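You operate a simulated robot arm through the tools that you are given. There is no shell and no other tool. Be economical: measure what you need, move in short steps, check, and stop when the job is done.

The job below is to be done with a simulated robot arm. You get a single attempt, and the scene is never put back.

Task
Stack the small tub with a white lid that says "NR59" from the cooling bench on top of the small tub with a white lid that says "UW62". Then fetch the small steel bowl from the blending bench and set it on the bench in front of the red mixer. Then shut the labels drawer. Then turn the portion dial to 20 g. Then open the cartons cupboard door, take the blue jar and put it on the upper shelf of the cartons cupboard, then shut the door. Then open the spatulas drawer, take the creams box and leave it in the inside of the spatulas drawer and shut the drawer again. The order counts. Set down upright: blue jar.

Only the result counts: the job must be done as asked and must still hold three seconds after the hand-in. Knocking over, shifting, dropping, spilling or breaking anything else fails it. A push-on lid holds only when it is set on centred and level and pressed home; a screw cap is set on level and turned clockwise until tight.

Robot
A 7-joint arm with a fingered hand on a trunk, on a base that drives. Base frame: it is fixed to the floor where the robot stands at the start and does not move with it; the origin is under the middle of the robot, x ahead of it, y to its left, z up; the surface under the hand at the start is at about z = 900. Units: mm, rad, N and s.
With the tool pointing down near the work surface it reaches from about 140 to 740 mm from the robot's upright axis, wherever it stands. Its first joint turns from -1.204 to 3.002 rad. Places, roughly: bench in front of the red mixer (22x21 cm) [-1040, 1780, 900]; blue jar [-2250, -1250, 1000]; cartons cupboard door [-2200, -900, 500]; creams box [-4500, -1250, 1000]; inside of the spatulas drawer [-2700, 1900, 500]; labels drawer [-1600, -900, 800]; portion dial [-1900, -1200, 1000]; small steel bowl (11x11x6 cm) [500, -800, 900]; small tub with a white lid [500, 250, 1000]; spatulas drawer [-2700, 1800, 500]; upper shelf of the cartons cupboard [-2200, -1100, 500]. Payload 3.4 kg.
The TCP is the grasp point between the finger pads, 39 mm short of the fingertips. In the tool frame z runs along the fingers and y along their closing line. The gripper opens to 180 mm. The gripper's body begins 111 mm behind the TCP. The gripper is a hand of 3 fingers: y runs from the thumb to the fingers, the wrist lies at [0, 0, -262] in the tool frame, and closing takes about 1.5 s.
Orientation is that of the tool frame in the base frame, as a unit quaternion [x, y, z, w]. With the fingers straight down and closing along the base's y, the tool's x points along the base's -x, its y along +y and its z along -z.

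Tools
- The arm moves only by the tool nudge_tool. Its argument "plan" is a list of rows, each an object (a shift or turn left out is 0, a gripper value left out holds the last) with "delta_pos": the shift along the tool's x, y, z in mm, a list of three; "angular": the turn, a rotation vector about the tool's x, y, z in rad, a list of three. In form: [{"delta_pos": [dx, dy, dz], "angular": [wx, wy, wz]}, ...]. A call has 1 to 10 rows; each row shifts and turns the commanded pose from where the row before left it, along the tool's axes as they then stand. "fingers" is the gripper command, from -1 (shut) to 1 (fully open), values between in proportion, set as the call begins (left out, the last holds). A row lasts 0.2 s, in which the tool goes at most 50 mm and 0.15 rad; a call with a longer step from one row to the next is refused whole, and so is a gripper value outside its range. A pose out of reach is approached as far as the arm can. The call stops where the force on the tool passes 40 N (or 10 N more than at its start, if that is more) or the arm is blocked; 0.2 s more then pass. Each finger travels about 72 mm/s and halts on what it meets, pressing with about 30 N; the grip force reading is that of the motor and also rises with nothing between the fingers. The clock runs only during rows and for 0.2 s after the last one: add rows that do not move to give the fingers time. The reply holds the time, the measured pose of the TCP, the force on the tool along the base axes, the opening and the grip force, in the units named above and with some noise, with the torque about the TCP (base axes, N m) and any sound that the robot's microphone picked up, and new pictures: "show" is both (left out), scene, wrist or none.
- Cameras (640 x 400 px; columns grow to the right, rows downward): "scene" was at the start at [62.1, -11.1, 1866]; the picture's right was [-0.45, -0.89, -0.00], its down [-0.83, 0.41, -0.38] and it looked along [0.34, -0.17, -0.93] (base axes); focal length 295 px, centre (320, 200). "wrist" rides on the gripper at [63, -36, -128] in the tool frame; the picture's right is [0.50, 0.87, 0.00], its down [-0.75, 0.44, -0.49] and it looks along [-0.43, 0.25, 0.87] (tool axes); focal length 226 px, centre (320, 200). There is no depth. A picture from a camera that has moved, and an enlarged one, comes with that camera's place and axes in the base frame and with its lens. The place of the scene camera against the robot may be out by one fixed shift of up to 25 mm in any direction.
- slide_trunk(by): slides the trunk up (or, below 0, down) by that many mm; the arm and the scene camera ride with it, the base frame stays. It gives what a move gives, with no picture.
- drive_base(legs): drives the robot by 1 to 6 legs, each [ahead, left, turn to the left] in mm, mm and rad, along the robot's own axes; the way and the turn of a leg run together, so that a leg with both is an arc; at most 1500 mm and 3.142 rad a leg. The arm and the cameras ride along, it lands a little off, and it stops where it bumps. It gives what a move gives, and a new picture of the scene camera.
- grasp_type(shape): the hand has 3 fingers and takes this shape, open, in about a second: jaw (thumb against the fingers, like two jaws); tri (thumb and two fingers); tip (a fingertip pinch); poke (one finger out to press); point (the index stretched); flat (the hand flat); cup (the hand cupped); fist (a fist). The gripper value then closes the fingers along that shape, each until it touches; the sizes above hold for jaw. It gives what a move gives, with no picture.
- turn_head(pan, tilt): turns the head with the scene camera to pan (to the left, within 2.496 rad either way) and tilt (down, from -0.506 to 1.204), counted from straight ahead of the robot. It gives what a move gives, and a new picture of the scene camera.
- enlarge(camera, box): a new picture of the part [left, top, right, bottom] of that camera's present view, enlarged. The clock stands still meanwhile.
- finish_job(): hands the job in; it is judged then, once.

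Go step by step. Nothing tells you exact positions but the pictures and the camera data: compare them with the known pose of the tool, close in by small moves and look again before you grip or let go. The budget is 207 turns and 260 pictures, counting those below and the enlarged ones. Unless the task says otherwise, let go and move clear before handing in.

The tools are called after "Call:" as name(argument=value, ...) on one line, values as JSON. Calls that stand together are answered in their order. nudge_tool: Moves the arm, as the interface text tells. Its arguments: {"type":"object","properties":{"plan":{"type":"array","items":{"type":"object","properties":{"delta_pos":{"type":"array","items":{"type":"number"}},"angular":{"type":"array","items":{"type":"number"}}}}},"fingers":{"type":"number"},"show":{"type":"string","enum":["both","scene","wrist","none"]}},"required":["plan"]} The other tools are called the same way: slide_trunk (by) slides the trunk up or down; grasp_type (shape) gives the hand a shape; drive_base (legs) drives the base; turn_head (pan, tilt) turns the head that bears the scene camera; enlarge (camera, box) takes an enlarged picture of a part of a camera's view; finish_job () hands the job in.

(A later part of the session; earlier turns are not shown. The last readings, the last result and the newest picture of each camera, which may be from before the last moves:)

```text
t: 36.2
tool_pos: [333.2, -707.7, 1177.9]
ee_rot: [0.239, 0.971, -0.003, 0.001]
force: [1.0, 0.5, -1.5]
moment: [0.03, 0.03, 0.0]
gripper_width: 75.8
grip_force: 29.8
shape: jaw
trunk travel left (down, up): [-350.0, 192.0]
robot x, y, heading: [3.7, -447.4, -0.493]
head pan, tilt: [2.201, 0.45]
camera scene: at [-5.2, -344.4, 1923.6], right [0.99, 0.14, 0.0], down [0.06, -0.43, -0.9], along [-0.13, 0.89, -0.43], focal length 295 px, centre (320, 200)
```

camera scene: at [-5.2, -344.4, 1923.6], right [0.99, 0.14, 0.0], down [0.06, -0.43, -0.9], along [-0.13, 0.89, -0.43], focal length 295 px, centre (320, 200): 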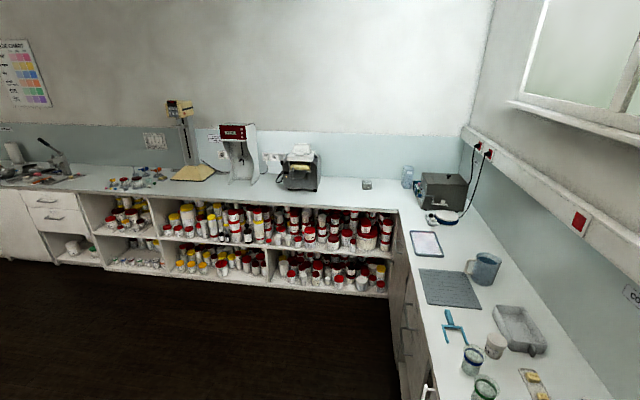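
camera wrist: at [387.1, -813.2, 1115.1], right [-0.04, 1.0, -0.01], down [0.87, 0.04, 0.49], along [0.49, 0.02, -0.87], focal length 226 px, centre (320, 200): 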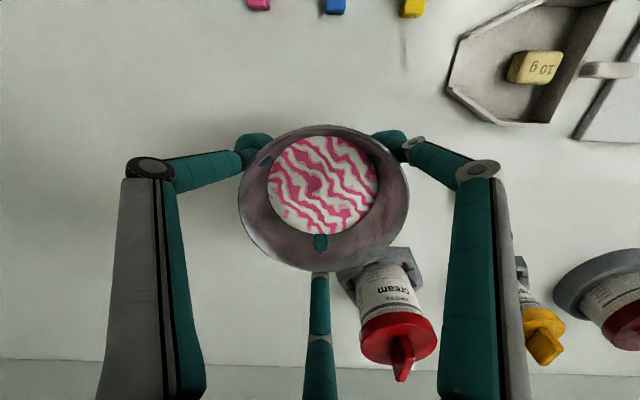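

The red mixer stands on the far bench (front edge about y = 1590), and the floor between is clear. I'll turn to face it and drive there, stopping a bit short.

Call:
drive_base(legs=[[0, 0, 2.06], [600, 1000, 0], [950, 40, 0]])

Call:
turn_head(pan=0, tilt=0.8)

```text
t: 51.4
tool_pos: [-827.2, 1554.0, 1176.6]
ee_rot: [-0.683, 0.73, -0.001, 0.002]
force: [-0.2, 0.6, -2.1]
moment: [-0.02, -0.02, 0.02]
gripper_width: 75.0
grip_force: 29.9
shape: jaw
trunk travel left (down, up): [-350.0, 192.0]
robot x, y, heading: [-935.1, 1144.0, 1.499]
head pan, tilt: [2.201, 0.45]
camera scene: at [-1002.5, 1124.2, 1923.7], right [-0.53, 0.85, 0.0], down [0.37, 0.23, -0.9], along [-0.77, -0.48, -0.43], focal length 295 px, centre (320, 200)
```

scene: 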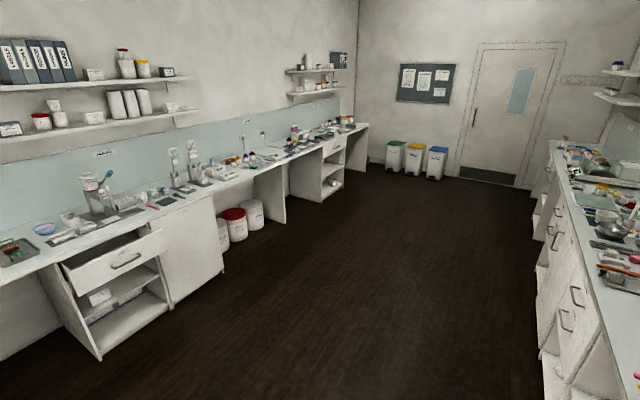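

```text
t: 53.5
tool_pos: [-831.3, 1550.4, 1178.4]
ee_rot: [-0.684, 0.73, -0.001, 0.005]
force: [0.1, 0.0, -2.3]
moment: [0.02, -0.05, 0.02]
gripper_width: 75.0
grip_force: 30.4
shape: jaw
trunk travel left (down, up): [-350.0, 192.0]
robot x, y, heading: [-934.8, 1142.6, 1.5]
head pan, tilt: [0.0, 0.799]
camera scene: at [-920.9, 1252.8, 1892.4], right [1.0, -0.07, 0.0], down [-0.06, -0.72, -0.69], along [0.05, 0.69, -0.72], focal length 295 px, centre (320, 200)
```

scene: 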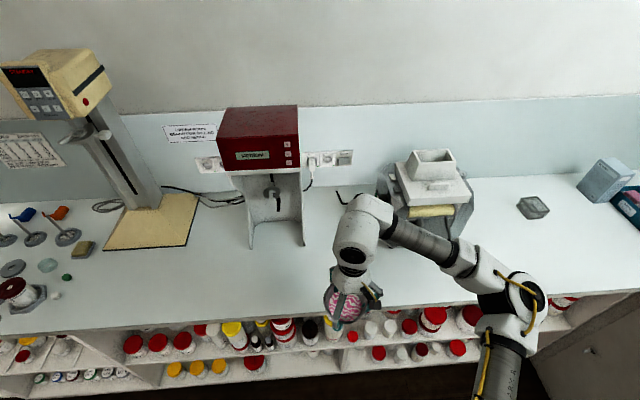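

The red mixer's feet are near (-1042, 1955); the target spot is about (-1040, 1775). I'll drive closer.

Call:
drive_base(legs=[[110, 110, 0]])

```text
t: 54.9
tool_pos: [-922.2, 1667.0, 1178.2]
ee_rot: [-0.683, 0.731, 0.002, 0.001]
force: [-0.3, -0.1, -1.9]
moment: [-0.05, -0.02, 0.01]
gripper_width: 74.7
grip_force: 30.5
shape: jaw
trunk travel left (down, up): [-350.0, 192.0]
robot x, y, heading: [-1035.7, 1258.9, 1.493]
head pan, tilt: [0.0, 0.799]
camera scene: at [-992.8, 1366.4, 1891.9], right [1.0, -0.08, -0.02], down [-0.07, -0.72, -0.69], along [0.04, 0.69, -0.72], focal length 295 px, centre (320, 200)
```

scene: 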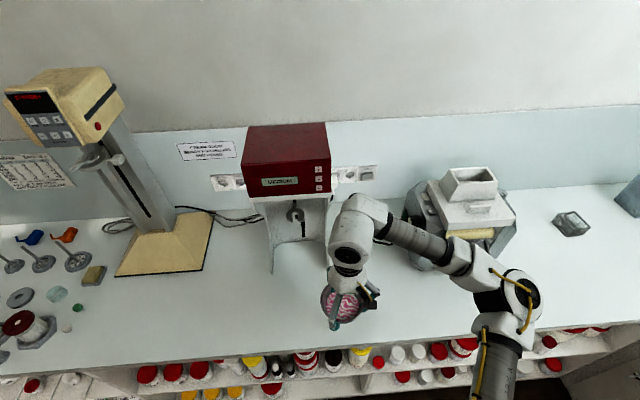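

I'll move the bowl over the spot in front of the mixer, still high.

Call:
nudge_tool(plan=[{"delta_pos": [-22, 31, 0]}, {"delta_pos": [-22, 31, 0]}, {"delta_pos": [-22, 31, 0]}, {"delta_pos": [-22, 31, 0]}, {}])

```text
t: 56.1
tool_pos: [-1078.5, 1762.0, 1178.1]
ee_rot: [-0.684, 0.729, -0.008, 0.013]
force: [-0.5, 0.3, -1.8]
moment: [0.04, -0.07, 0.0]
gripper_width: 74.4
grip_force: 29.0
shape: jaw
trunk travel left (down, up): [-350.0, 192.0]
robot x, y, heading: [-1043.9, 1261.2, 1.494]
head pan, tilt: [0.0, 0.799]
camera scene: at [-1055.1, 1369.8, 1892.3], right [1.0, -0.08, 0.01], down [-0.05, -0.72, -0.69], along [0.06, 0.69, -0.72], focal length 295 px, centre (320, 200)
camera wrist: at [-1049.4, 1696.7, 1306.1], right [-0.9, -0.44, -0.03], down [-0.4, 0.78, 0.49], along [-0.19, 0.45, -0.87], focal length 226 px, centre (320, 200)
```

scene: 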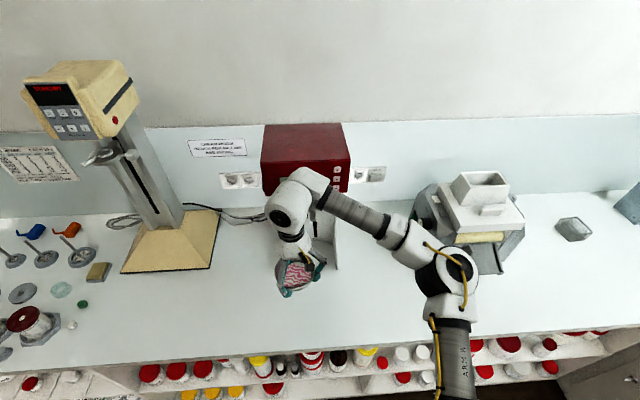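
wrist: 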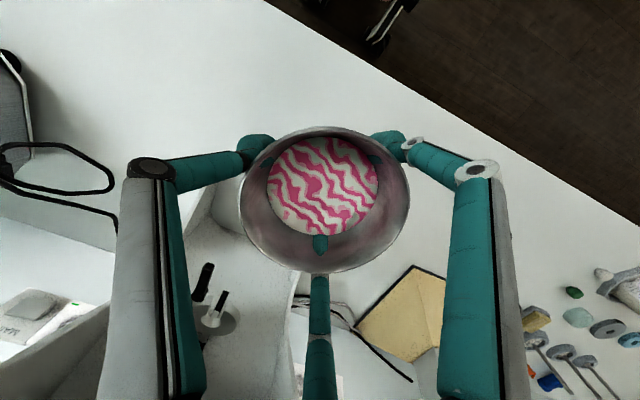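

The base was still settling; the tool reads at (-1078, 1762). I'll correct toward x = -1040 and re-read.

Call:
nudge_tool(plan=[{"delta_pos": [0, -18, 0]}, {"delta_pos": [0, -18, 0]}, {}, {}], show="scene")

```text
t: 57.1
tool_pos: [-1019.6, 1757.8, 1179.2]
ee_rot: [-0.683, 0.731, -0.003, 0.008]
force: [-0.3, -0.2, -1.7]
moment: [0.03, 0.01, -0.01]
gripper_width: 74.8
grip_force: 30.2
shape: jaw
trunk travel left (down, up): [-350.0, 192.0]
robot x, y, heading: [-1036.9, 1256.6, 1.498]
head pan, tilt: [0.0, 0.799]
camera scene: at [-1028.4, 1368.2, 1892.4], right [1.0, -0.08, 0.0], down [-0.05, -0.72, -0.69], along [0.05, 0.69, -0.72], focal length 295 px, centre (320, 200)
```

scene: 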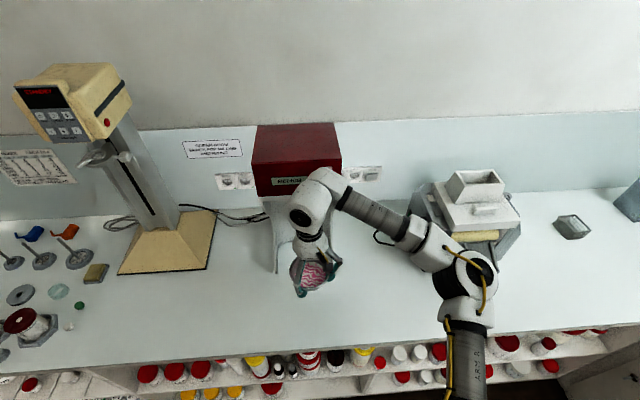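

I'll trim to about (-1038, 1752) and descend in stages.

Call:
nudge_tool(plan=[{"delta_pos": [5, 17, 0]}, {}, {"delta_pos": [0, 0, 40]}, {"delta_pos": [0, 0, 40]}, {"delta_pos": [0, 0, 40]}, {}, {}], show="scene")

```text
t: 58.7
tool_pos: [-1042.4, 1756.4, 1058.7]
ee_rot: [-0.683, 0.73, -0.005, 0.01]
force: [-0.4, 0.3, -1.7]
moment: [0.02, -0.04, 0.02]
gripper_width: 74.1
grip_force: 30.2
shape: jaw
trunk travel left (down, up): [-350.0, 192.0]
robot x, y, heading: [-1037.9, 1258.3, 1.498]
head pan, tilt: [0.0, 0.799]
camera scene: at [-1037.6, 1369.2, 1892.4], right [1.0, -0.08, 0.0], down [-0.05, -0.72, -0.69], along [0.06, 0.69, -0.72], focal length 295 px, centre (320, 200)
```

scene: 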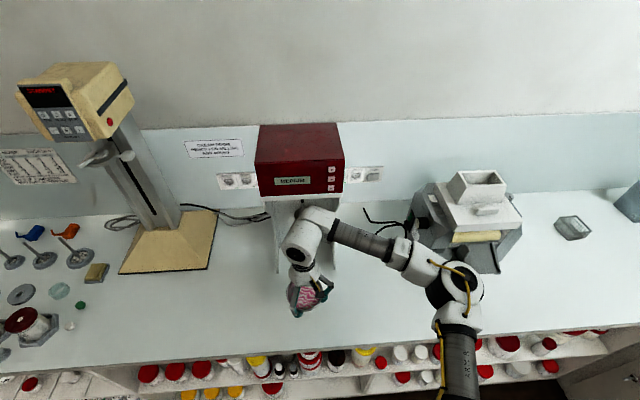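

Position is good. I'll descend to near contact.

Call:
nudge_tool(plan=[{"delta_pos": [0, 0, 40]}, {"delta_pos": [0, 0, 35]}, {"delta_pos": [0, 0, 15]}, {"delta_pos": [0, 0, 5]}, {}, {}], show="scene")

Call:
enlarge(camera="scene", box=[250, 190, 410, 340])

```text
t: 60.1
tool_pos: [-1046.1, 1757.6, 964.1]
ee_rot: [-0.683, 0.731, -0.005, 0.01]
force: [-0.2, 0.4, -1.7]
moment: [0.02, -0.06, 0.03]
gripper_width: 74.2
grip_force: 30.0
shape: jaw
trunk travel left (down, up): [-350.0, 192.0]
robot x, y, heading: [-1036.8, 1257.8, 1.496]
head pan, tilt: [0.0, 0.799]
camera scene: at [-1030.0, 1368.8, 1892.4], right [1.0, -0.08, 0.0], down [-0.05, -0.72, -0.69], along [0.05, 0.69, -0.72], focal length 295 px, centre (320, 200)
```

scene: 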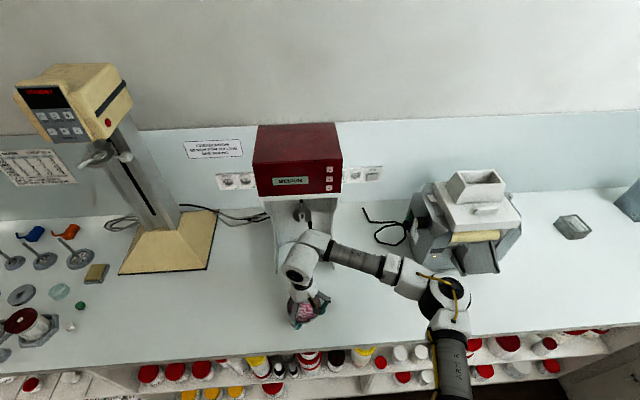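

```text
2.67 times, centred on (330, 265) of scene
camera zoom: at [-1030.0, 1368.8, 1892.4], right [1.0, -0.08, 0.0], down [-0.05, -0.72, -0.69], along [0.05, 0.69, -0.72], focal length 786 px, centre (293, 27)
```

zoom: 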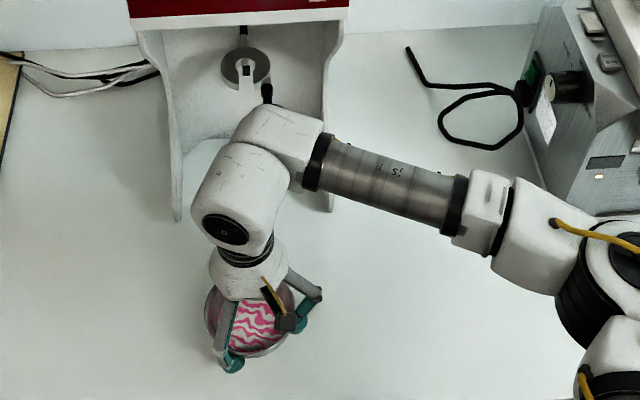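

The bowl is in front of the mixer, centred. I'll lower the last 16 mm gently.

Call:
nudge_tool(plan=[{"delta_pos": [0, 0, 4]}, {"delta_pos": [0, 0, 4]}, {"delta_pos": [0, 0, 3]}, {"delta_pos": [0, 0, 2]}, {}, {}], show="none")

```text
t: 61.5
tool_pos: [-1034.4, 1756.4, 950.5]
ee_rot: [-0.683, 0.731, -0.002, 0.008]
force: [1.5, -0.8, -1.8]
moment: [-0.02, -0.02, 0.0]
gripper_width: 74.4
grip_force: 29.2
shape: jaw
trunk travel left (down, up): [-350.0, 192.0]
robot x, y, heading: [-1037.7, 1260.8, 1.496]
head pan, tilt: [0.0, 0.799]
```

Call:
nudge_tool(plan=[{"delta_pos": [0, 0, 2]}, {"delta_pos": [0, 0, 1]}, {"delta_pos": [0, 0, 1]}, {"delta_pos": [0, 0, 1]}, {}, {}], show="none")

```text
t: 62.9
tool_pos: [-1037.7, 1755.9, 945.2]
ee_rot: [-0.682, 0.731, -0.005, 0.009]
force: [-0.2, 1.4, -1.2]
moment: [-0.02, -0.04, 0.02]
gripper_width: 73.9
grip_force: 29.8
shape: jaw
trunk travel left (down, up): [-350.0, 192.0]
robot x, y, heading: [-1039.8, 1257.7, 1.491]
head pan, tilt: [0.0, 0.799]
```

No contact yet. I'll look closely at the bowl with the wrist camera.

Call:
nudge_tool(plan=[{"delta_pos": [0, 0, 1]}, {"delta_pos": [0, 0, 1]}, {}], show="wrist")

Call:
enlarge(camera="scene", box=[280, 270, 340, 340])

```text
t: 63.7
tool_pos: [-1039.3, 1755.9, 945.4]
ee_rot: [-0.683, 0.73, -0.003, 0.009]
force: [1.1, -0.8, 4.2]
moment: [0.0, 0.18, 0.01]
gripper_width: 73.6
grip_force: 30.3
shape: jaw
trunk travel left (down, up): [-350.0, 192.0]
robot x, y, heading: [-1034.6, 1260.5, 1.494]
head pan, tilt: [0.0, 0.799]
camera wrist: at [-1008.6, 1691.0, 1072.0], right [-0.9, -0.44, -0.02], down [-0.39, 0.78, 0.49], along [-0.2, 0.45, -0.87], focal length 226 px, centre (320, 200)
```

wrist: 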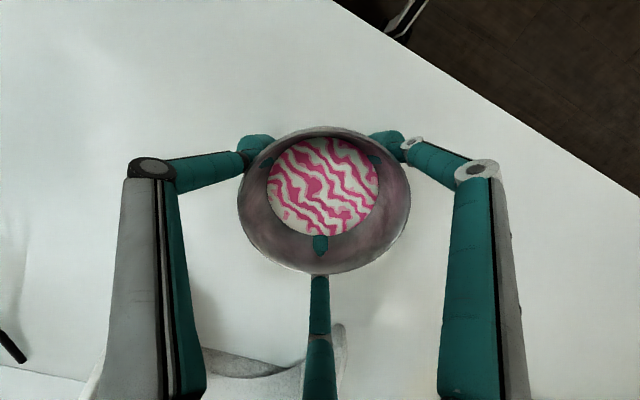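

```text
5.71 times, centred on (310, 305) of scene
camera zoom: at [-1023.3, 1366.9, 1892.5], right [1.0, -0.08, 0.0], down [-0.06, -0.72, -0.69], along [0.05, 0.69, -0.72], focal length 1685 px, centre (377, -400)
```

zoom: 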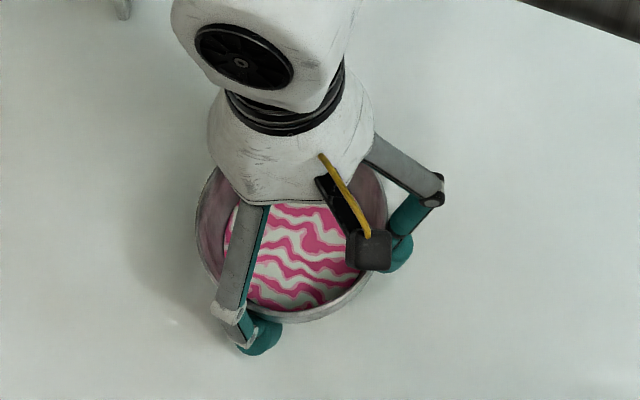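

Contact begins (force up 6 N). One more millimetre, then I release slowly.

Call:
nudge_tool(plan=[{"delta_pos": [0, 0, 1]}, {}], show="none")

Call:
nudge_tool(plan=[{}, {}, {}, {}, {}, {}], fingers=0.61, show="wrist")

```text
t: 64.3
tool_pos: [-1038.5, 1755.7, 943.5]
ee_rot: [-0.683, 0.73, -0.004, 0.009]
force: [1.9, -0.1, 7.1]
moment: [0.09, 0.19, 0.01]
gripper_width: 73.0
grip_force: 29.8
shape: jaw
trunk travel left (down, up): [-350.0, 192.0]
robot x, y, heading: [-1035.8, 1261.4, 1.497]
head pan, tilt: [0.0, 0.799]
```

```text
t: 65.7
tool_pos: [-1038.8, 1755.8, 943.4]
ee_rot: [-0.682, 0.731, -0.004, 0.008]
force: [0.4, -0.1, -0.6]
moment: [-0.01, 0.0, -0.01]
gripper_width: 144.5
grip_force: 0.1
shape: jaw
trunk travel left (down, up): [-350.0, 192.0]
robot x, y, heading: [-1037.7, 1260.3, 1.495]
head pan, tilt: [0.0, 0.799]
camera wrist: at [-1008.6, 1691.0, 1070.5], right [-0.9, -0.44, -0.02], down [-0.39, 0.78, 0.49], along [-0.2, 0.45, -0.87], focal length 226 px, centre (320, 200)
```

wrist: 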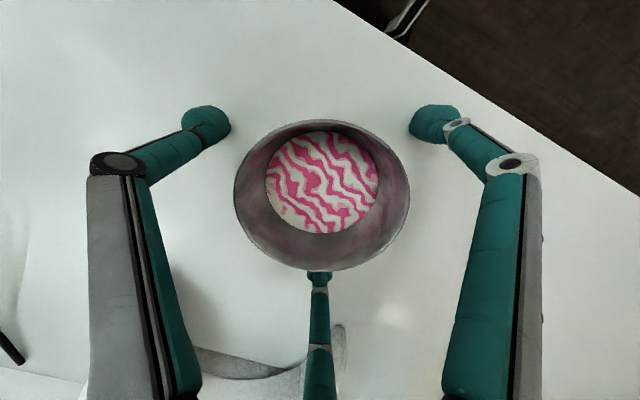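

The bowl is standing in place. I'll rise clear and draw the hand back, then look toward the labels drawer.

Call:
nudge_tool(plan=[{"delta_pos": [0, 0, -40]}, {"delta_pos": [0, 0, -45]}, {"delta_pos": [0, 0, -45]}, {"delta_pos": [0, 0, -45]}, {"delta_pos": [0, 0, -45]}, {"delta_pos": [40, 0, 0]}, {"delta_pos": [40, 0, 0]}, {"delta_pos": [40, 0, 0]}], show="scene")

```text
t: 67.5
tool_pos: [-1050.4, 1630.0, 1163.2]
ee_rot: [-0.683, 0.73, -0.002, 0.01]
force: [0.6, -0.1, -0.4]
moment: [0.04, 0.02, -0.02]
gripper_width: 144.6
grip_force: 0.2
shape: jaw
trunk travel left (down, up): [-350.0, 192.0]
robot x, y, heading: [-1036.7, 1260.8, 1.497]
head pan, tilt: [0.0, 0.799]
camera scene: at [-1023.9, 1358.6, 1893.1], right [1.0, -0.08, 0.0], down [-0.06, -0.71, -0.7], along [0.05, 0.7, -0.72], focal length 295 px, centre (320, 200)
```

scene: 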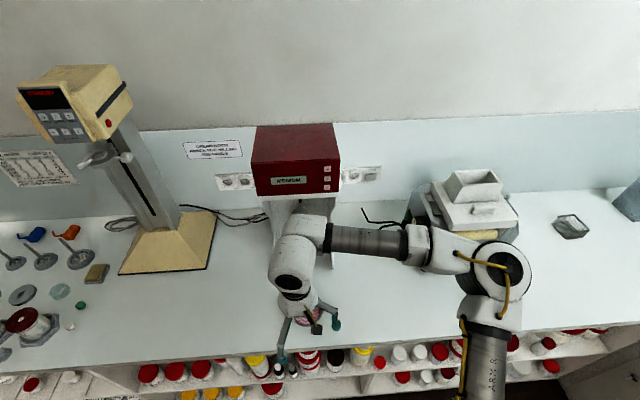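

Next: back off, turn round to face the opposite bench and approach the labels drawer.

Call:
drive_base(legs=[[-700, 0, 0], [0, 0, -3.07], [550, -500, 0]])

Call:
turn_head(pan=0, tilt=0.7)

```text
t: 82.2
tool_pos: [-1557.7, -347.8, 1161.8]
ee_rot: [0.714, 0.7, -0.008, -0.004]
force: [-0.2, 0.6, 0.3]
moment: [0.02, 0.01, 0.03]
gripper_width: 144.8
grip_force: 0.0
shape: jaw
trunk travel left (down, up): [-350.0, 192.0]
robot x, y, heading: [-1589.9, 28.3, -1.602]
head pan, tilt: [0.0, 0.799]
camera scene: at [-1591.5, -42.1, 1892.5], right [-1.0, 0.03, 0.0], down [0.02, 0.72, -0.69], along [-0.02, -0.69, -0.72], focal length 295 px, centre (320, 200)
```

scene: 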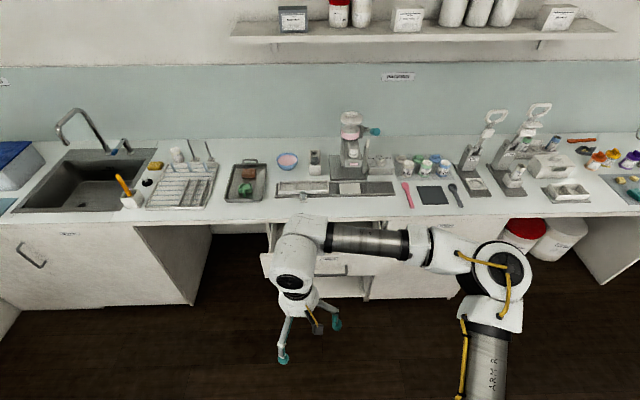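

```text
t: 82.8
tool_pos: [-1555.4, -346.3, 1163.3]
ee_rot: [0.714, 0.7, -0.01, -0.004]
force: [0.4, 0.3, 0.1]
moment: [-0.04, 0.01, -0.01]
gripper_width: 144.8
grip_force: 0.1
shape: jaw
trunk travel left (down, up): [-350.0, 192.0]
robot x, y, heading: [-1586.7, 28.0, -1.6]
head pan, tilt: [0.0, 0.7]
camera scene: at [-1591.7, -46.2, 1900.7], right [-1.0, 0.03, 0.0], down [0.02, 0.65, -0.76], along [-0.02, -0.76, -0.65], focal length 295 px, centre (320, 200)
```

scene: 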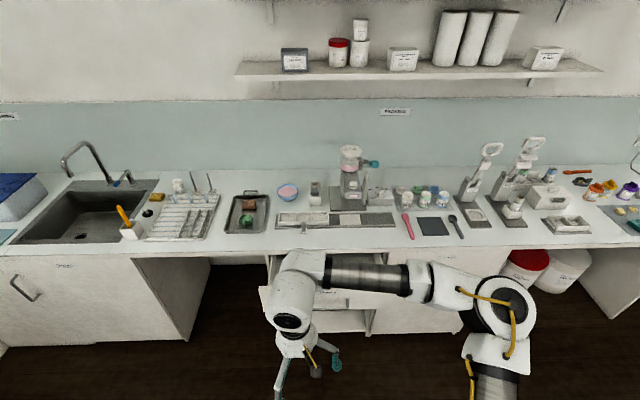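

The labels drawer is behind the arm; I'll zoom in on it and the items above it.

Call:
enlarge(camera="scene", box=[240, 170, 480, 340])

```text
2.35 times, centred on (360, 255) of scene
camera zoom: at [-1591.7, -46.2, 1900.7], right [-1.0, 0.03, 0.0], down [0.02, 0.65, -0.76], along [-0.02, -0.76, -0.65], focal length 694 px, centre (226, 71)
```

zoom: 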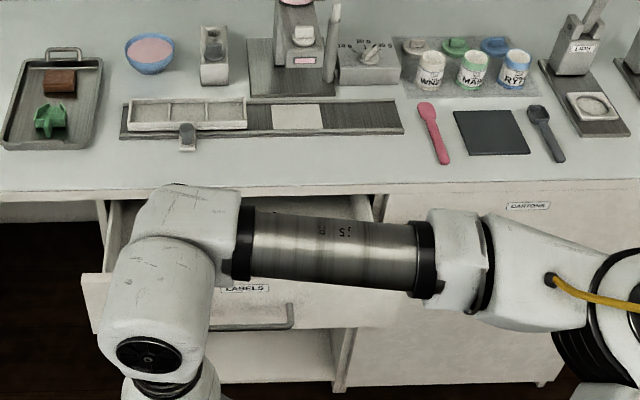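

The open labels drawer's front is at about y = -717 (centre x about -1640, z about 810); the portion dial is on the bench further right. I'll close the fingers and pitch the hand forward to push the drawer.

Call:
nudge_tool(plan=[{"delta_pos": [-45, 0, 0]}, {"delta_pos": [-45, 0, 0]}, {"delta_pos": [-45, 0, 0]}, {"delta_pos": [-35, 0, 0]}, {"angular": [0, -0.15, 0]}, {"angular": [0, -0.15, 0]}, {"angular": [0, -0.15, 0]}, {"angular": [0, -0.15, 0]}, {"angular": [0, -0.15, 0]}], fingers=-1, show="none")

Call:
nudge_tool(plan=[{"angular": [0, -0.15, 0]}, {"angular": [0, -0.15, 0]}, {"angular": [0, -0.15, 0]}, {"angular": [0, -0.15, 0]}, {"angular": [0, -0.15, 0]}, {"angular": [0, -0.07, 0]}, {}])

```text
t: 84.8
tool_pos: [-1563.4, -516.9, 1163.5]
ee_rot: [0.661, 0.653, -0.269, 0.253]
force: [0.1, -0.2, 0.4]
moment: [0.01, -0.01, 0.01]
gripper_width: 0.0
grip_force: 29.5
shape: jaw
trunk travel left (down, up): [-350.0, 192.0]
robot x, y, heading: [-1586.8, 27.6, -1.594]
head pan, tilt: [0.0, 0.7]
```

```text
t: 86.4
tool_pos: [-1580.7, -515.3, 1247.0]
ee_rot: [0.514, 0.527, -0.49, 0.467]
force: [0.0, -0.1, 0.3]
moment: [-0.01, 0.01, 0.01]
gripper_width: 0.0
grip_force: 30.1
shape: jaw
out of reach, approached as far as the arm can: row 4, 5, 6
trunk travel left (down, up): [-350.0, 192.0]
robot x, y, heading: [-1589.2, 28.2, -1.6]
head pan, tilt: [0.0, 0.7]
camera scene: at [-1596.2, -45.9, 1900.7], right [-1.0, 0.03, 0.0], down [0.02, 0.65, -0.76], along [-0.02, -0.76, -0.65], focal length 295 px, centre (320, 200)
camera wrist: at [-1617.4, -382.0, 1194.7], right [0.85, 0.03, -0.53], down [0.47, 0.42, 0.78], along [0.25, -0.9, 0.34], focal length 226 px, centre (320, 200)
```

scene: 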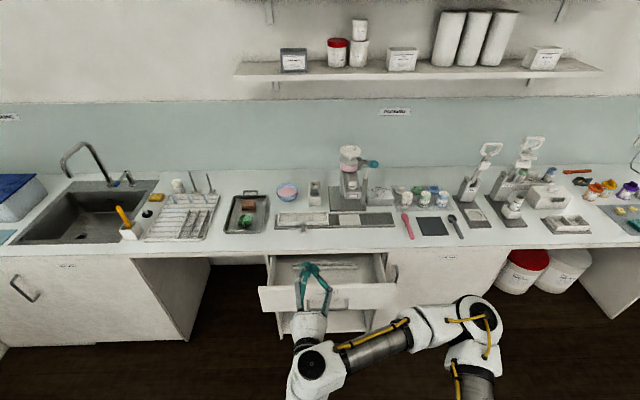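
wrist: 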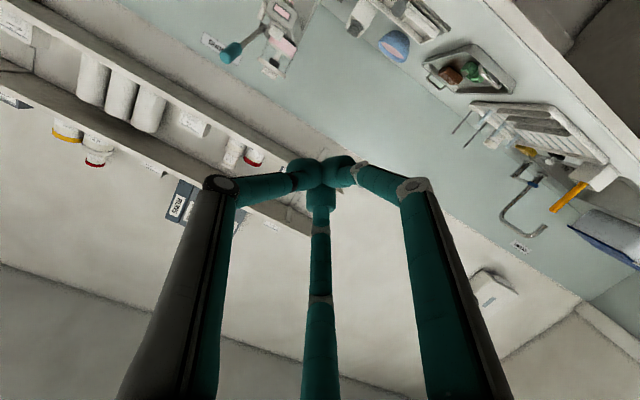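

The hand is level now. I'll slide the trunk down so the hand comes to drawer height and take a look.

Call:
slide_trunk(by=-340)

Call:
enlarge(camera="scene", box=[200, 180, 520, 380])

```text
t: 89.8
tool_pos: [-1581.6, -594.2, 637.5]
ee_rot: [0.621, 0.634, -0.33, 0.321]
force: [-0.1, 0.3, 0.4]
moment: [-0.02, 0.01, -0.04]
gripper_width: 0.0
grip_force: 30.0
shape: jaw
trunk travel left (down, up): [-10.0, 532.0]
robot x, y, heading: [-1588.9, 25.0, -1.596]
head pan, tilt: [0.0, 0.7]
```

```text
2.00 times, centred on (360, 280) of scene
camera zoom: at [-1606.7, -496.9, 1482.2], right [-1.0, 0.03, 0.0], down [0.02, 0.65, -0.76], along [-0.02, -0.76, -0.65], focal length 590 px, centre (240, 40)
```

zoom: 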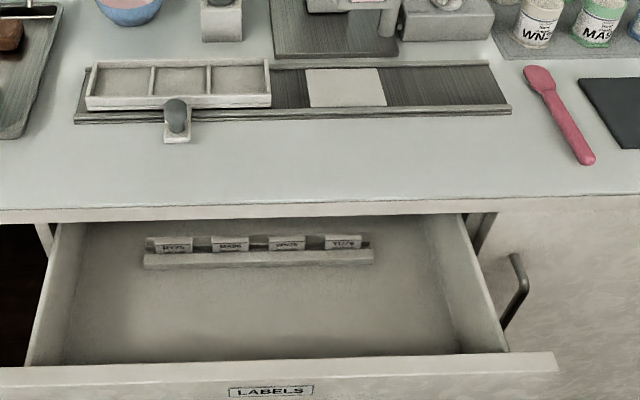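

The trunk folds forward, so the hand is now at z = 637 and pitched down, still about 100 mm in front of the drawer (front at y about -735). I'll raise the hand and level it again.

Call:
nudge_tool(plan=[{"delta_pos": [-31, 0, -22]}, {"delta_pos": [-31, 0, -22]}, {"delta_pos": [-31, 0, -22]}, {"delta_pos": [-31, 0, -22]}, {"angular": [0, -0.15, 0]}, {"angular": [0, -0.15, 0]}, {"angular": [0, -0.15, 0]}, {"angular": [0, -0.15, 0]}, {}], show="none")

Call:
turn_head(pan=0, tilt=1.1)

```text
t: 91.8
tool_pos: [-1618.8, -628.2, 899.6]
ee_rot: [0.499, 0.525, -0.492, 0.483]
force: [-0.1, 0.3, 0.0]
moment: [0.0, -0.01, 0.0]
gripper_width: 0.0
grip_force: 30.0
shape: jaw
out of reach, approached as far as the arm can: row 2, 3, 4, 5, 6, 7, 8
trunk travel left (down, up): [-10.0, 532.0]
robot x, y, heading: [-1594.6, 25.2, -1.592]
head pan, tilt: [0.0, 0.7]
```

```text
t: 92.6
tool_pos: [-1619.3, -628.7, 898.7]
ee_rot: [0.5, 0.524, -0.492, 0.483]
force: [-0.3, -0.1, -0.3]
moment: [0.02, 0.01, 0.0]
gripper_width: 0.0
grip_force: 30.0
shape: jaw
trunk travel left (down, up): [-10.0, 532.0]
robot x, y, heading: [-1590.7, 26.4, -1.592]
head pan, tilt: [0.0, 1.1]
camera scene: at [-1606.4, -475.5, 1452.0], right [-1.0, 0.03, 0.0], down [0.03, 0.89, -0.45], along [-0.01, -0.45, -0.89], focal length 295 px, centre (320, 200)
```

scene: 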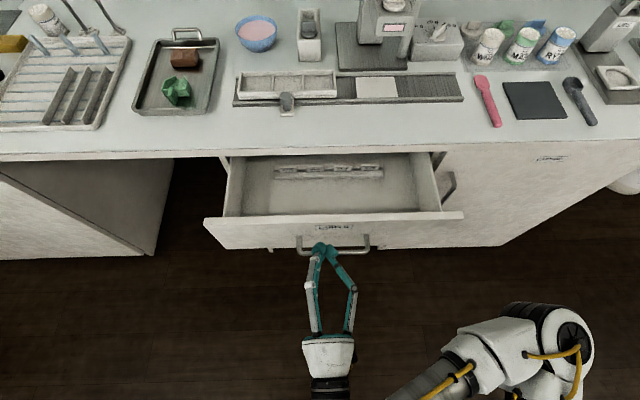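

I see the drawer front, label and handle clearly. I'll lower the fingertips to about z = 820 (above the handle), centred at x = -1648.

Call:
nudge_tool(plan=[{"delta_pos": [26, -10, 0]}, {"delta_pos": [26, -10, 0]}, {"delta_pos": [26, -8, 0]}, {}], show="scene")

```text
t: 93.6
tool_pos: [-1640.3, -643.9, 907.7]
ee_rot: [0.498, 0.516, -0.497, 0.489]
force: [-1.1, 0.3, 0.5]
moment: [-0.06, 0.02, 0.01]
gripper_width: 0.0
grip_force: 29.7
shape: jaw
out of reach, approached as far as the arm can: row 1, 2, 3
trunk travel left (down, up): [-10.0, 532.0]
robot x, y, heading: [-1591.5, 26.4, -1.598]
head pan, tilt: [0.0, 1.1]
camera scene: at [-1607.1, -475.3, 1452.0], right [-1.0, 0.03, 0.0], down [0.03, 0.89, -0.45], along [-0.01, -0.45, -0.89], focal length 295 px, centre (320, 200)
```

scene: 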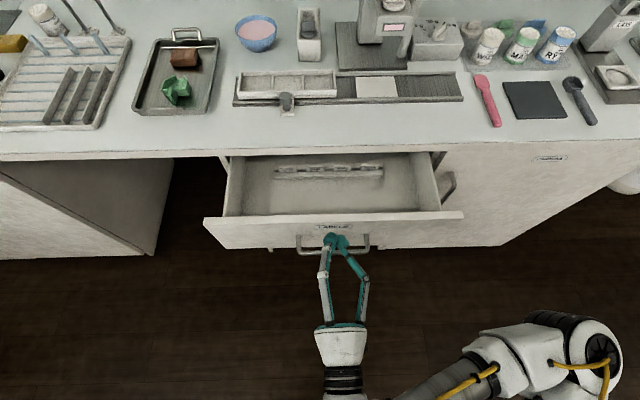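

The arm is folded too tightly to go lower. I'll back the base off 250 mm so it can stretch forward.

Call:
drive_base(legs=[[-250, 0, 0]])

Call:
nudge_tool(plan=[{"delta_pos": [0, 0, 40]}, {"delta_pos": [0, 0, 40]}, {"delta_pos": [20, 0, 35]}, {"delta_pos": [25, 0, 30]}, {"delta_pos": [25, 0, 30]}, {"delta_pos": [15, 0, 20]}, {}], show="scene")

```text
t: 95.5
tool_pos: [-1634.4, -389.6, 908.2]
ee_rot: [0.499, 0.514, -0.498, 0.488]
force: [-0.2, 1.1, -0.1]
moment: [-0.01, 0.01, 0.0]
gripper_width: 0.3
grip_force: 30.2
shape: jaw
trunk travel left (down, up): [-10.0, 532.0]
robot x, y, heading: [-1583.2, 282.3, -1.597]
head pan, tilt: [0.0, 1.1]
camera scene: at [-1601.3, -221.1, 1452.2], right [-1.0, 0.03, 0.0], down [0.03, 0.89, -0.45], along [-0.01, -0.45, -0.89], focal length 295 px, centre (320, 200)
```

scene: 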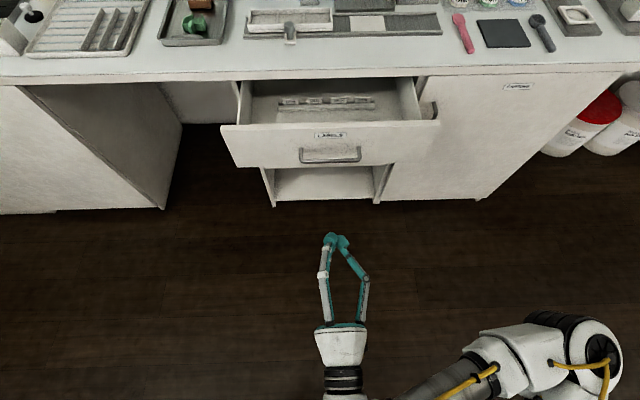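

```text
t: 97.1
tool_pos: [-1649.5, -568.7, 920.2]
ee_rot: [0.501, 0.521, -0.495, 0.482]
force: [-0.8, -0.3, -0.8]
moment: [-0.01, 0.03, 0.02]
gripper_width: 0.0
grip_force: 30.0
shape: jaw
out of reach, approached as far as the arm can: row 1, 2, 3, 4, 5, 6
trunk travel left (down, up): [-10.0, 532.0]
robot x, y, heading: [-1583.0, 281.5, -1.602]
head pan, tilt: [0.0, 1.1]
camera scene: at [-1601.7, -222.2, 1451.8], right [-1.0, 0.03, 0.0], down [0.03, 0.89, -0.45], along [-0.01, -0.45, -0.89], focal length 295 px, centre (320, 200)
```

scene: 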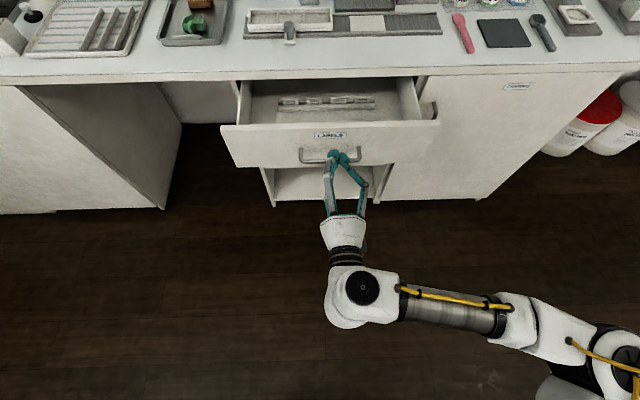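

The level hand cannot go lower here, but a hand pitched about 35° down can. I'll pitch it down and lower the tips to about z = 830.

Call:
nudge_tool(plan=[{"angular": [0, 0.15, 0]}, {"angular": [0, 0.15, 0]}, {"angular": [0, 0.15, 0]}, {"angular": [0, 0.15, 0]}, {"delta_pos": [26, 0, 18]}, {"delta_pos": [26, 0, 18]}, {}], show="scene")

```text
t: 98.7
tool_pos: [-1652.1, -566.7, 857.3]
ee_rot: [0.623, 0.635, -0.331, 0.316]
force: [0.4, 0.3, -0.1]
moment: [0.01, 0.01, -0.01]
gripper_width: 0.0
grip_force: 30.0
shape: jaw
trunk travel left (down, up): [-10.0, 532.0]
robot x, y, heading: [-1579.4, 279.0, -1.6]
head pan, tilt: [0.0, 1.1]
camera scene: at [-1601.5, -222.4, 1451.8], right [-1.0, 0.03, 0.0], down [0.03, 0.89, -0.45], along [-0.01, -0.45, -0.89], focal length 295 px, centre (320, 200)
```

scene: 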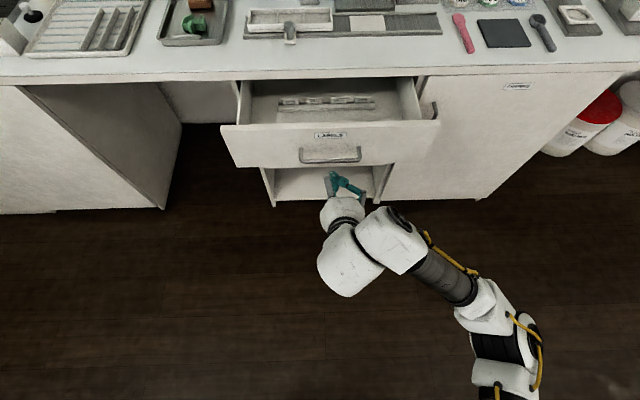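

The camera agrees with the tool pose. I'll go forward to just short of the panel.

Call:
nudge_tool(plan=[{"delta_pos": [-17, 0, 24.5]}, {"delta_pos": [-17, 0, 24.5]}, {"delta_pos": [-17, 0, 24.5]}, {}], show="scene")

Call:
enlarge(camera="scene", box=[240, 80, 440, 220])

```text
t: 99.7
tool_pos: [-1650.7, -658.2, 856.2]
ee_rot: [0.622, 0.636, -0.33, 0.315]
force: [-0.3, 0.1, -0.1]
moment: [0.03, 0.02, 0.0]
gripper_width: 0.1
grip_force: 30.1
shape: jaw
trunk travel left (down, up): [-10.0, 532.0]
robot x, y, heading: [-1582.7, 279.5, -1.603]
head pan, tilt: [0.0, 1.1]
camera scene: at [-1600.7, -223.0, 1451.6], right [-1.0, 0.03, 0.0], down [0.03, 0.89, -0.45], along [-0.01, -0.45, -0.89], focal length 295 px, centre (320, 200)
```

scene: 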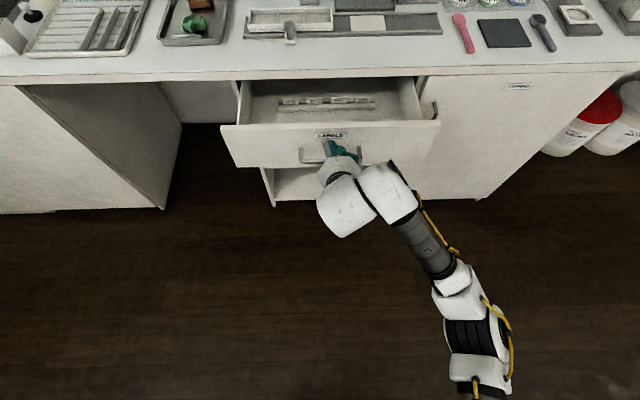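

```text
2.86 times, centred on (340, 150) of scene
camera zoom: at [-1600.7, -223.0, 1451.6], right [-1.0, 0.03, 0.0], down [0.03, 0.89, -0.45], along [-0.01, -0.45, -0.89], focal length 842 px, centre (263, 343)
```

zoom: 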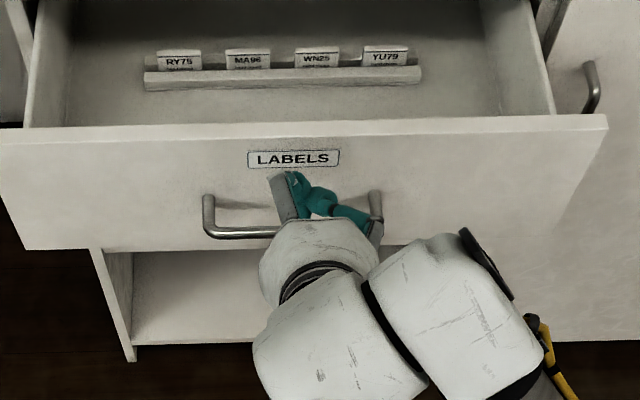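

The tips are just below the label and above the handle. I'll push the drawer shut.

Call:
nudge_tool(plan=[{"delta_pos": [-11.5, 0, 16.3]}, {"delta_pos": [-11.5, 0, 16.3]}, {"delta_pos": [-11.5, 0, 16.3]}, {"delta_pos": [-11.5, 0, 16.3]}, {"delta_pos": [-11.5, 0, 16.3]}, {"delta_pos": [-11.5, 0, 16.3]}, {}], show="scene")

```text
t: 101.3
tool_pos: [-1650.6, -775.7, 854.6]
ee_rot: [0.623, 0.635, -0.331, 0.315]
force: [0.1, -0.4, 0.2]
moment: [-0.02, 0.0, 0.02]
gripper_width: 0.0
grip_force: 29.8
shape: jaw
trunk travel left (down, up): [-10.0, 532.0]
robot x, y, heading: [-1585.1, 279.6, -1.603]
head pan, tilt: [0.0, 1.1]
camera scene: at [-1600.2, -223.8, 1451.2], right [-1.0, 0.03, 0.0], down [0.03, 0.89, -0.45], along [-0.01, -0.45, -0.89], focal length 295 px, centre (320, 200)
```

scene: 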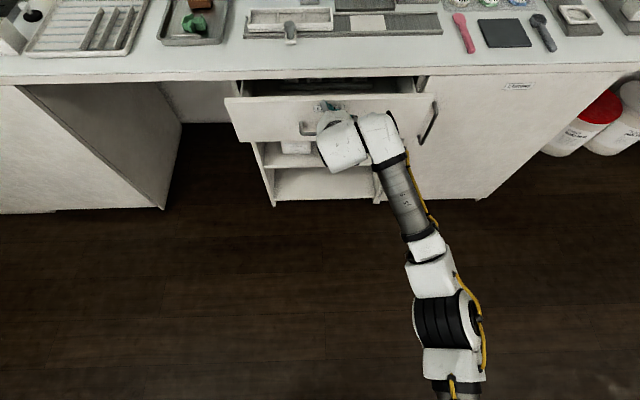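

The drawer is moving in. I'll continue.

Call:
nudge_tool(plan=[{"delta_pos": [-11.5, 0, 16.3]}, {"delta_pos": [-8.6, 0, 12.3]}, {"delta_pos": [-5.8, 0, 8.2]}, {"delta_pos": [-5.8, 0, 8.2]}, {"delta_pos": [-5.8, 0, 8.2]}, {"delta_pos": [-5.8, 0, 8.2]}, {}], show="scene")

```text
t: 102.9
tool_pos: [-1647.6, -830.5, 853.3]
ee_rot: [0.623, 0.635, -0.331, 0.315]
force: [-0.7, 0.2, -0.2]
moment: [0.01, 0.03, -0.01]
gripper_width: 0.0
grip_force: 29.9
shape: jaw
out of reach, approached as far as the arm can: row 4, 5, 6
trunk travel left (down, up): [-10.0, 532.0]
robot x, y, heading: [-1585.9, 283.6, -1.6]
head pan, tilt: [0.0, 1.1]
camera scene: at [-1599.7, -223.7, 1451.3], right [-1.0, 0.03, 0.0], down [0.03, 0.89, -0.45], along [-0.01, -0.45, -0.89], focal length 295 px, centre (320, 200)
```

scene: 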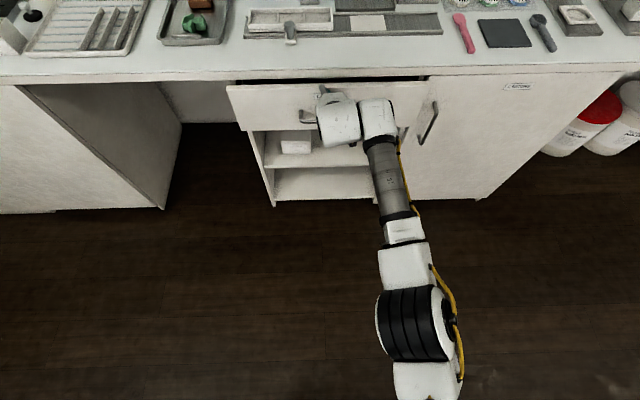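

The arm is at full stretch. I'll draw the hand back a bit, drive 120 mm forward, then finish the push.

Call:
nudge_tool(plan=[{"delta_pos": [23, 0, -32.6]}, {"delta_pos": [23, 0, -32.6]}, {"delta_pos": [23, 0, -32.6]}, {"delta_pos": [23, 0, -32.6]}, {}], show="none")

Call:
drive_base(legs=[[120, 0, 0]])

```text
t: 104.1
tool_pos: [-1648.0, -831.9, 854.8]
ee_rot: [0.623, 0.635, -0.331, 0.315]
force: [0.4, -0.3, -0.8]
moment: [0.0, 0.01, -0.01]
gripper_width: 0.0
grip_force: 29.8
shape: jaw
out of reach, approached as far as the arm can: row 1, 2, 3, 4
trunk travel left (down, up): [-10.0, 532.0]
robot x, y, heading: [-1582.2, 282.8, -1.603]
head pan, tilt: [0.0, 1.1]
```

```text
t: 105.0
tool_pos: [-1651.3, -877.0, 858.4]
ee_rot: [0.628, 0.636, -0.327, 0.307]
force: [-3.7, 10.6, -10.4]
moment: [0.19, -0.31, -0.47]
gripper_width: 0.1
grip_force: 29.6
shape: jaw
trunk travel left (down, up): [-10.0, 532.0]
robot x, y, heading: [-1585.0, 228.3, -1.603]
head pan, tilt: [0.0, 1.1]
stopped in leg 1: the force on the tool passed its limit at 105 N (the readings are from after the stop); the commanded pose is now the measured one
camera scene: at [-1605.4, -275.2, 1450.6], right [-1.0, 0.03, 0.0], down [0.03, 0.89, -0.45], along [-0.01, -0.45, -0.89], focal length 295 px, centre (320, 200)
```

scene: 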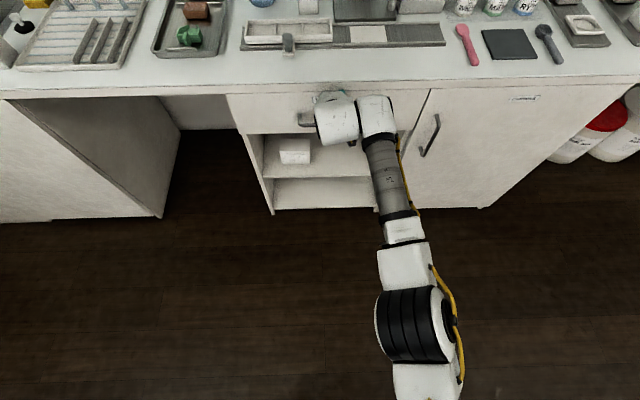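

The drawer is now shut flush. I'll back the base away and check.

Call:
drive_base(legs=[[-300, 0, 0]])

Call:
enlarge(camera="scene", box=[200, 0, 460, 160])

```text
t: 107.1
tool_pos: [-1640.4, -574.6, 863.6]
ee_rot: [0.626, 0.635, -0.331, 0.31]
force: [1.2, 0.3, 0.4]
moment: [-0.01, 0.02, 0.02]
gripper_width: 0.0
grip_force: 29.5
shape: jaw
trunk travel left (down, up): [-10.0, 532.0]
robot x, y, heading: [-1578.4, 528.7, -1.602]
head pan, tilt: [0.0, 1.1]
camera scene: at [-1592.1, 28.8, 1451.4], right [-1.0, 0.03, 0.0], down [0.03, 0.89, -0.45], along [-0.01, -0.45, -0.89], focal length 295 px, centre (320, 200)
```

scene: 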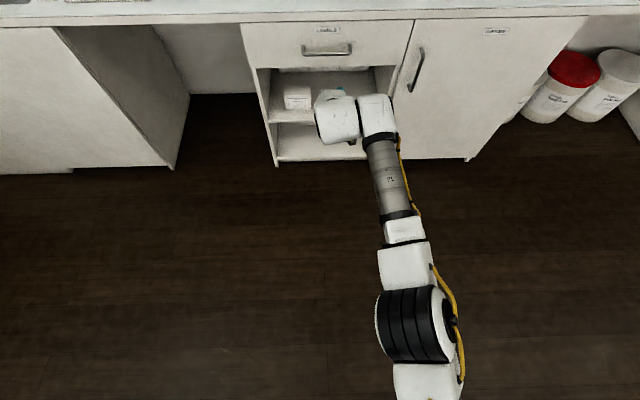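

```text
2.46 times, centred on (330, 80) of scene
camera zoom: at [-1592.1, 28.8, 1451.4], right [-1.0, 0.03, 0.0], down [0.03, 0.89, -0.45], along [-0.01, -0.45, -0.89], focal length 726 px, centre (295, 495)
```

zoom: 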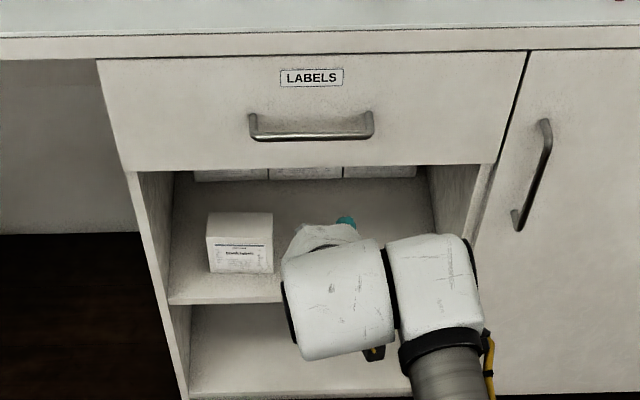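

The labels drawer is shut. I'll raise the trunk again and drive to where the portion dial can be seen.

Call:
slide_trunk(by=340)

Call:
drive_base(legs=[[400, -320, 0.03]])

Call:
turn_head(pan=0, tilt=0.6)

```text
t: 110.4
tool_pos: [-1632.5, -310.9, 1689.1]
ee_rot: [0.52, 0.528, -0.492, 0.457]
force: [-1.2, 0.1, -0.2]
moment: [0.03, -0.04, -0.02]
gripper_width: 0.0
grip_force: 29.9
shape: jaw
trunk travel left (down, up): [-350.0, 192.0]
robot x, y, heading: [-1575.3, 534.5, -1.604]
head pan, tilt: [0.0, 1.1]
```

```text
t: 113.4
tool_pos: [-1911.6, -708.5, 1689.8]
ee_rot: [0.508, 0.541, -0.484, 0.464]
force: [0.3, -0.7, 1.7]
moment: [-0.01, 0.03, -0.05]
gripper_width: 0.0
grip_force: 30.3
shape: jaw
trunk travel left (down, up): [-350.0, 192.0]
robot x, y, heading: [-1905.0, 136.9, -1.56]
head pan, tilt: [0.0, 1.1]
camera scene: at [-1888.4, 84.7, 1870.8], right [-1.0, -0.01, 0.01], down [-0.01, 0.89, -0.45], along [0.0, -0.45, -0.89], focal length 295 px, centre (320, 200)
```

scene: 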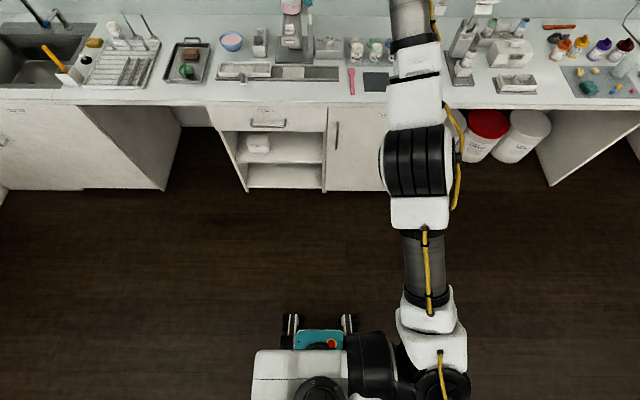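

```text
t: 114.4
tool_pos: [-1916.7, -706.1, 1692.4]
ee_rot: [0.508, 0.539, -0.484, 0.467]
force: [-0.2, -0.1, -0.1]
moment: [0.01, 0.01, 0.0]
gripper_width: 0.0
grip_force: 30.2
shape: jaw
trunk travel left (down, up): [-350.0, 192.0]
robot x, y, heading: [-1901.2, 135.6, -1.566]
head pan, tilt: [0.0, 0.6]
camera scene: at [-1895.0, 59.1, 1909.2], right [-1.0, -0.01, 0.0], down [-0.01, 0.57, -0.82], along [0.01, -0.82, -0.57], focal length 295 px, centre (320, 200)
```

scene: 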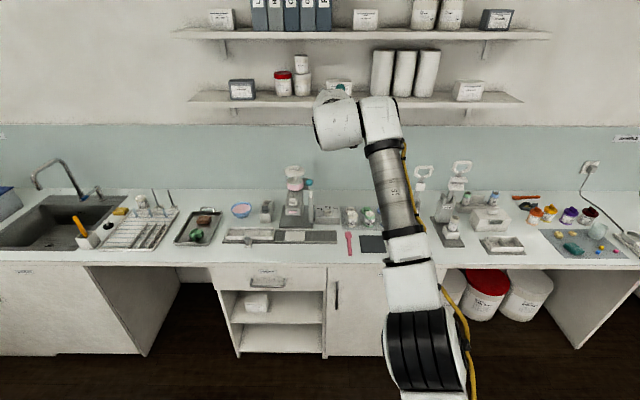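

The portion dial lies near (-1925, -1180). I'll zoom in on it.

Call:
enlarge(camera="scene", box=[270, 160, 430, 260])

Call:
enlarge(camera="scene", box=[305, 195, 350, 230])

```text
4.00 times, centred on (350, 210) of scene
camera zoom: at [-1895.0, 59.1, 1909.2], right [-1.0, -0.01, 0.0], down [-0.01, 0.57, -0.82], along [0.01, -0.82, -0.57], focal length 1179 px, centre (200, 160)
```

zoom: 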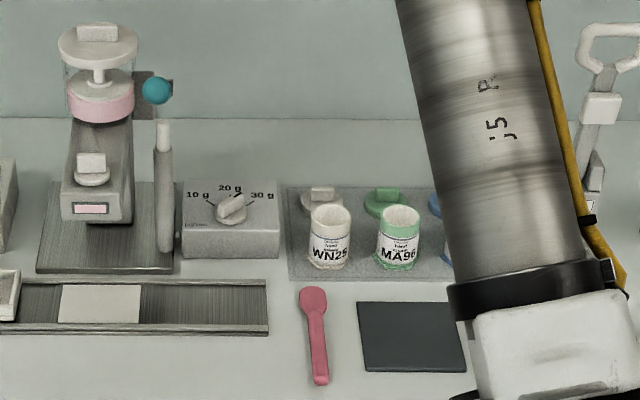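

```text
11.43 times, centred on (328, 212) of scene
camera zoom: at [-1895.0, 59.1, 1909.2], right [-1.0, -0.01, 0.0], down [-0.01, 0.57, -0.82], along [0.01, -0.82, -0.57], focal length 3370 px, centre (234, 57)
```

zoom: 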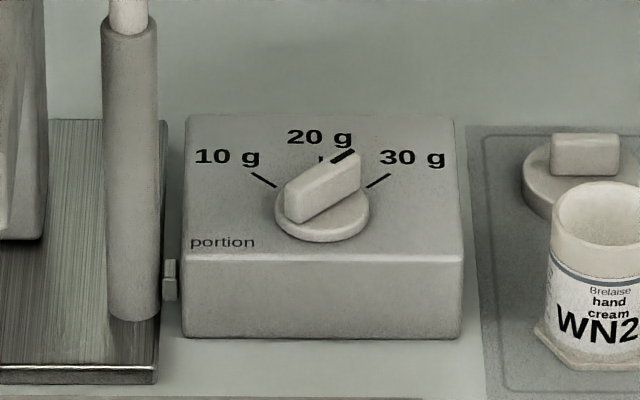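

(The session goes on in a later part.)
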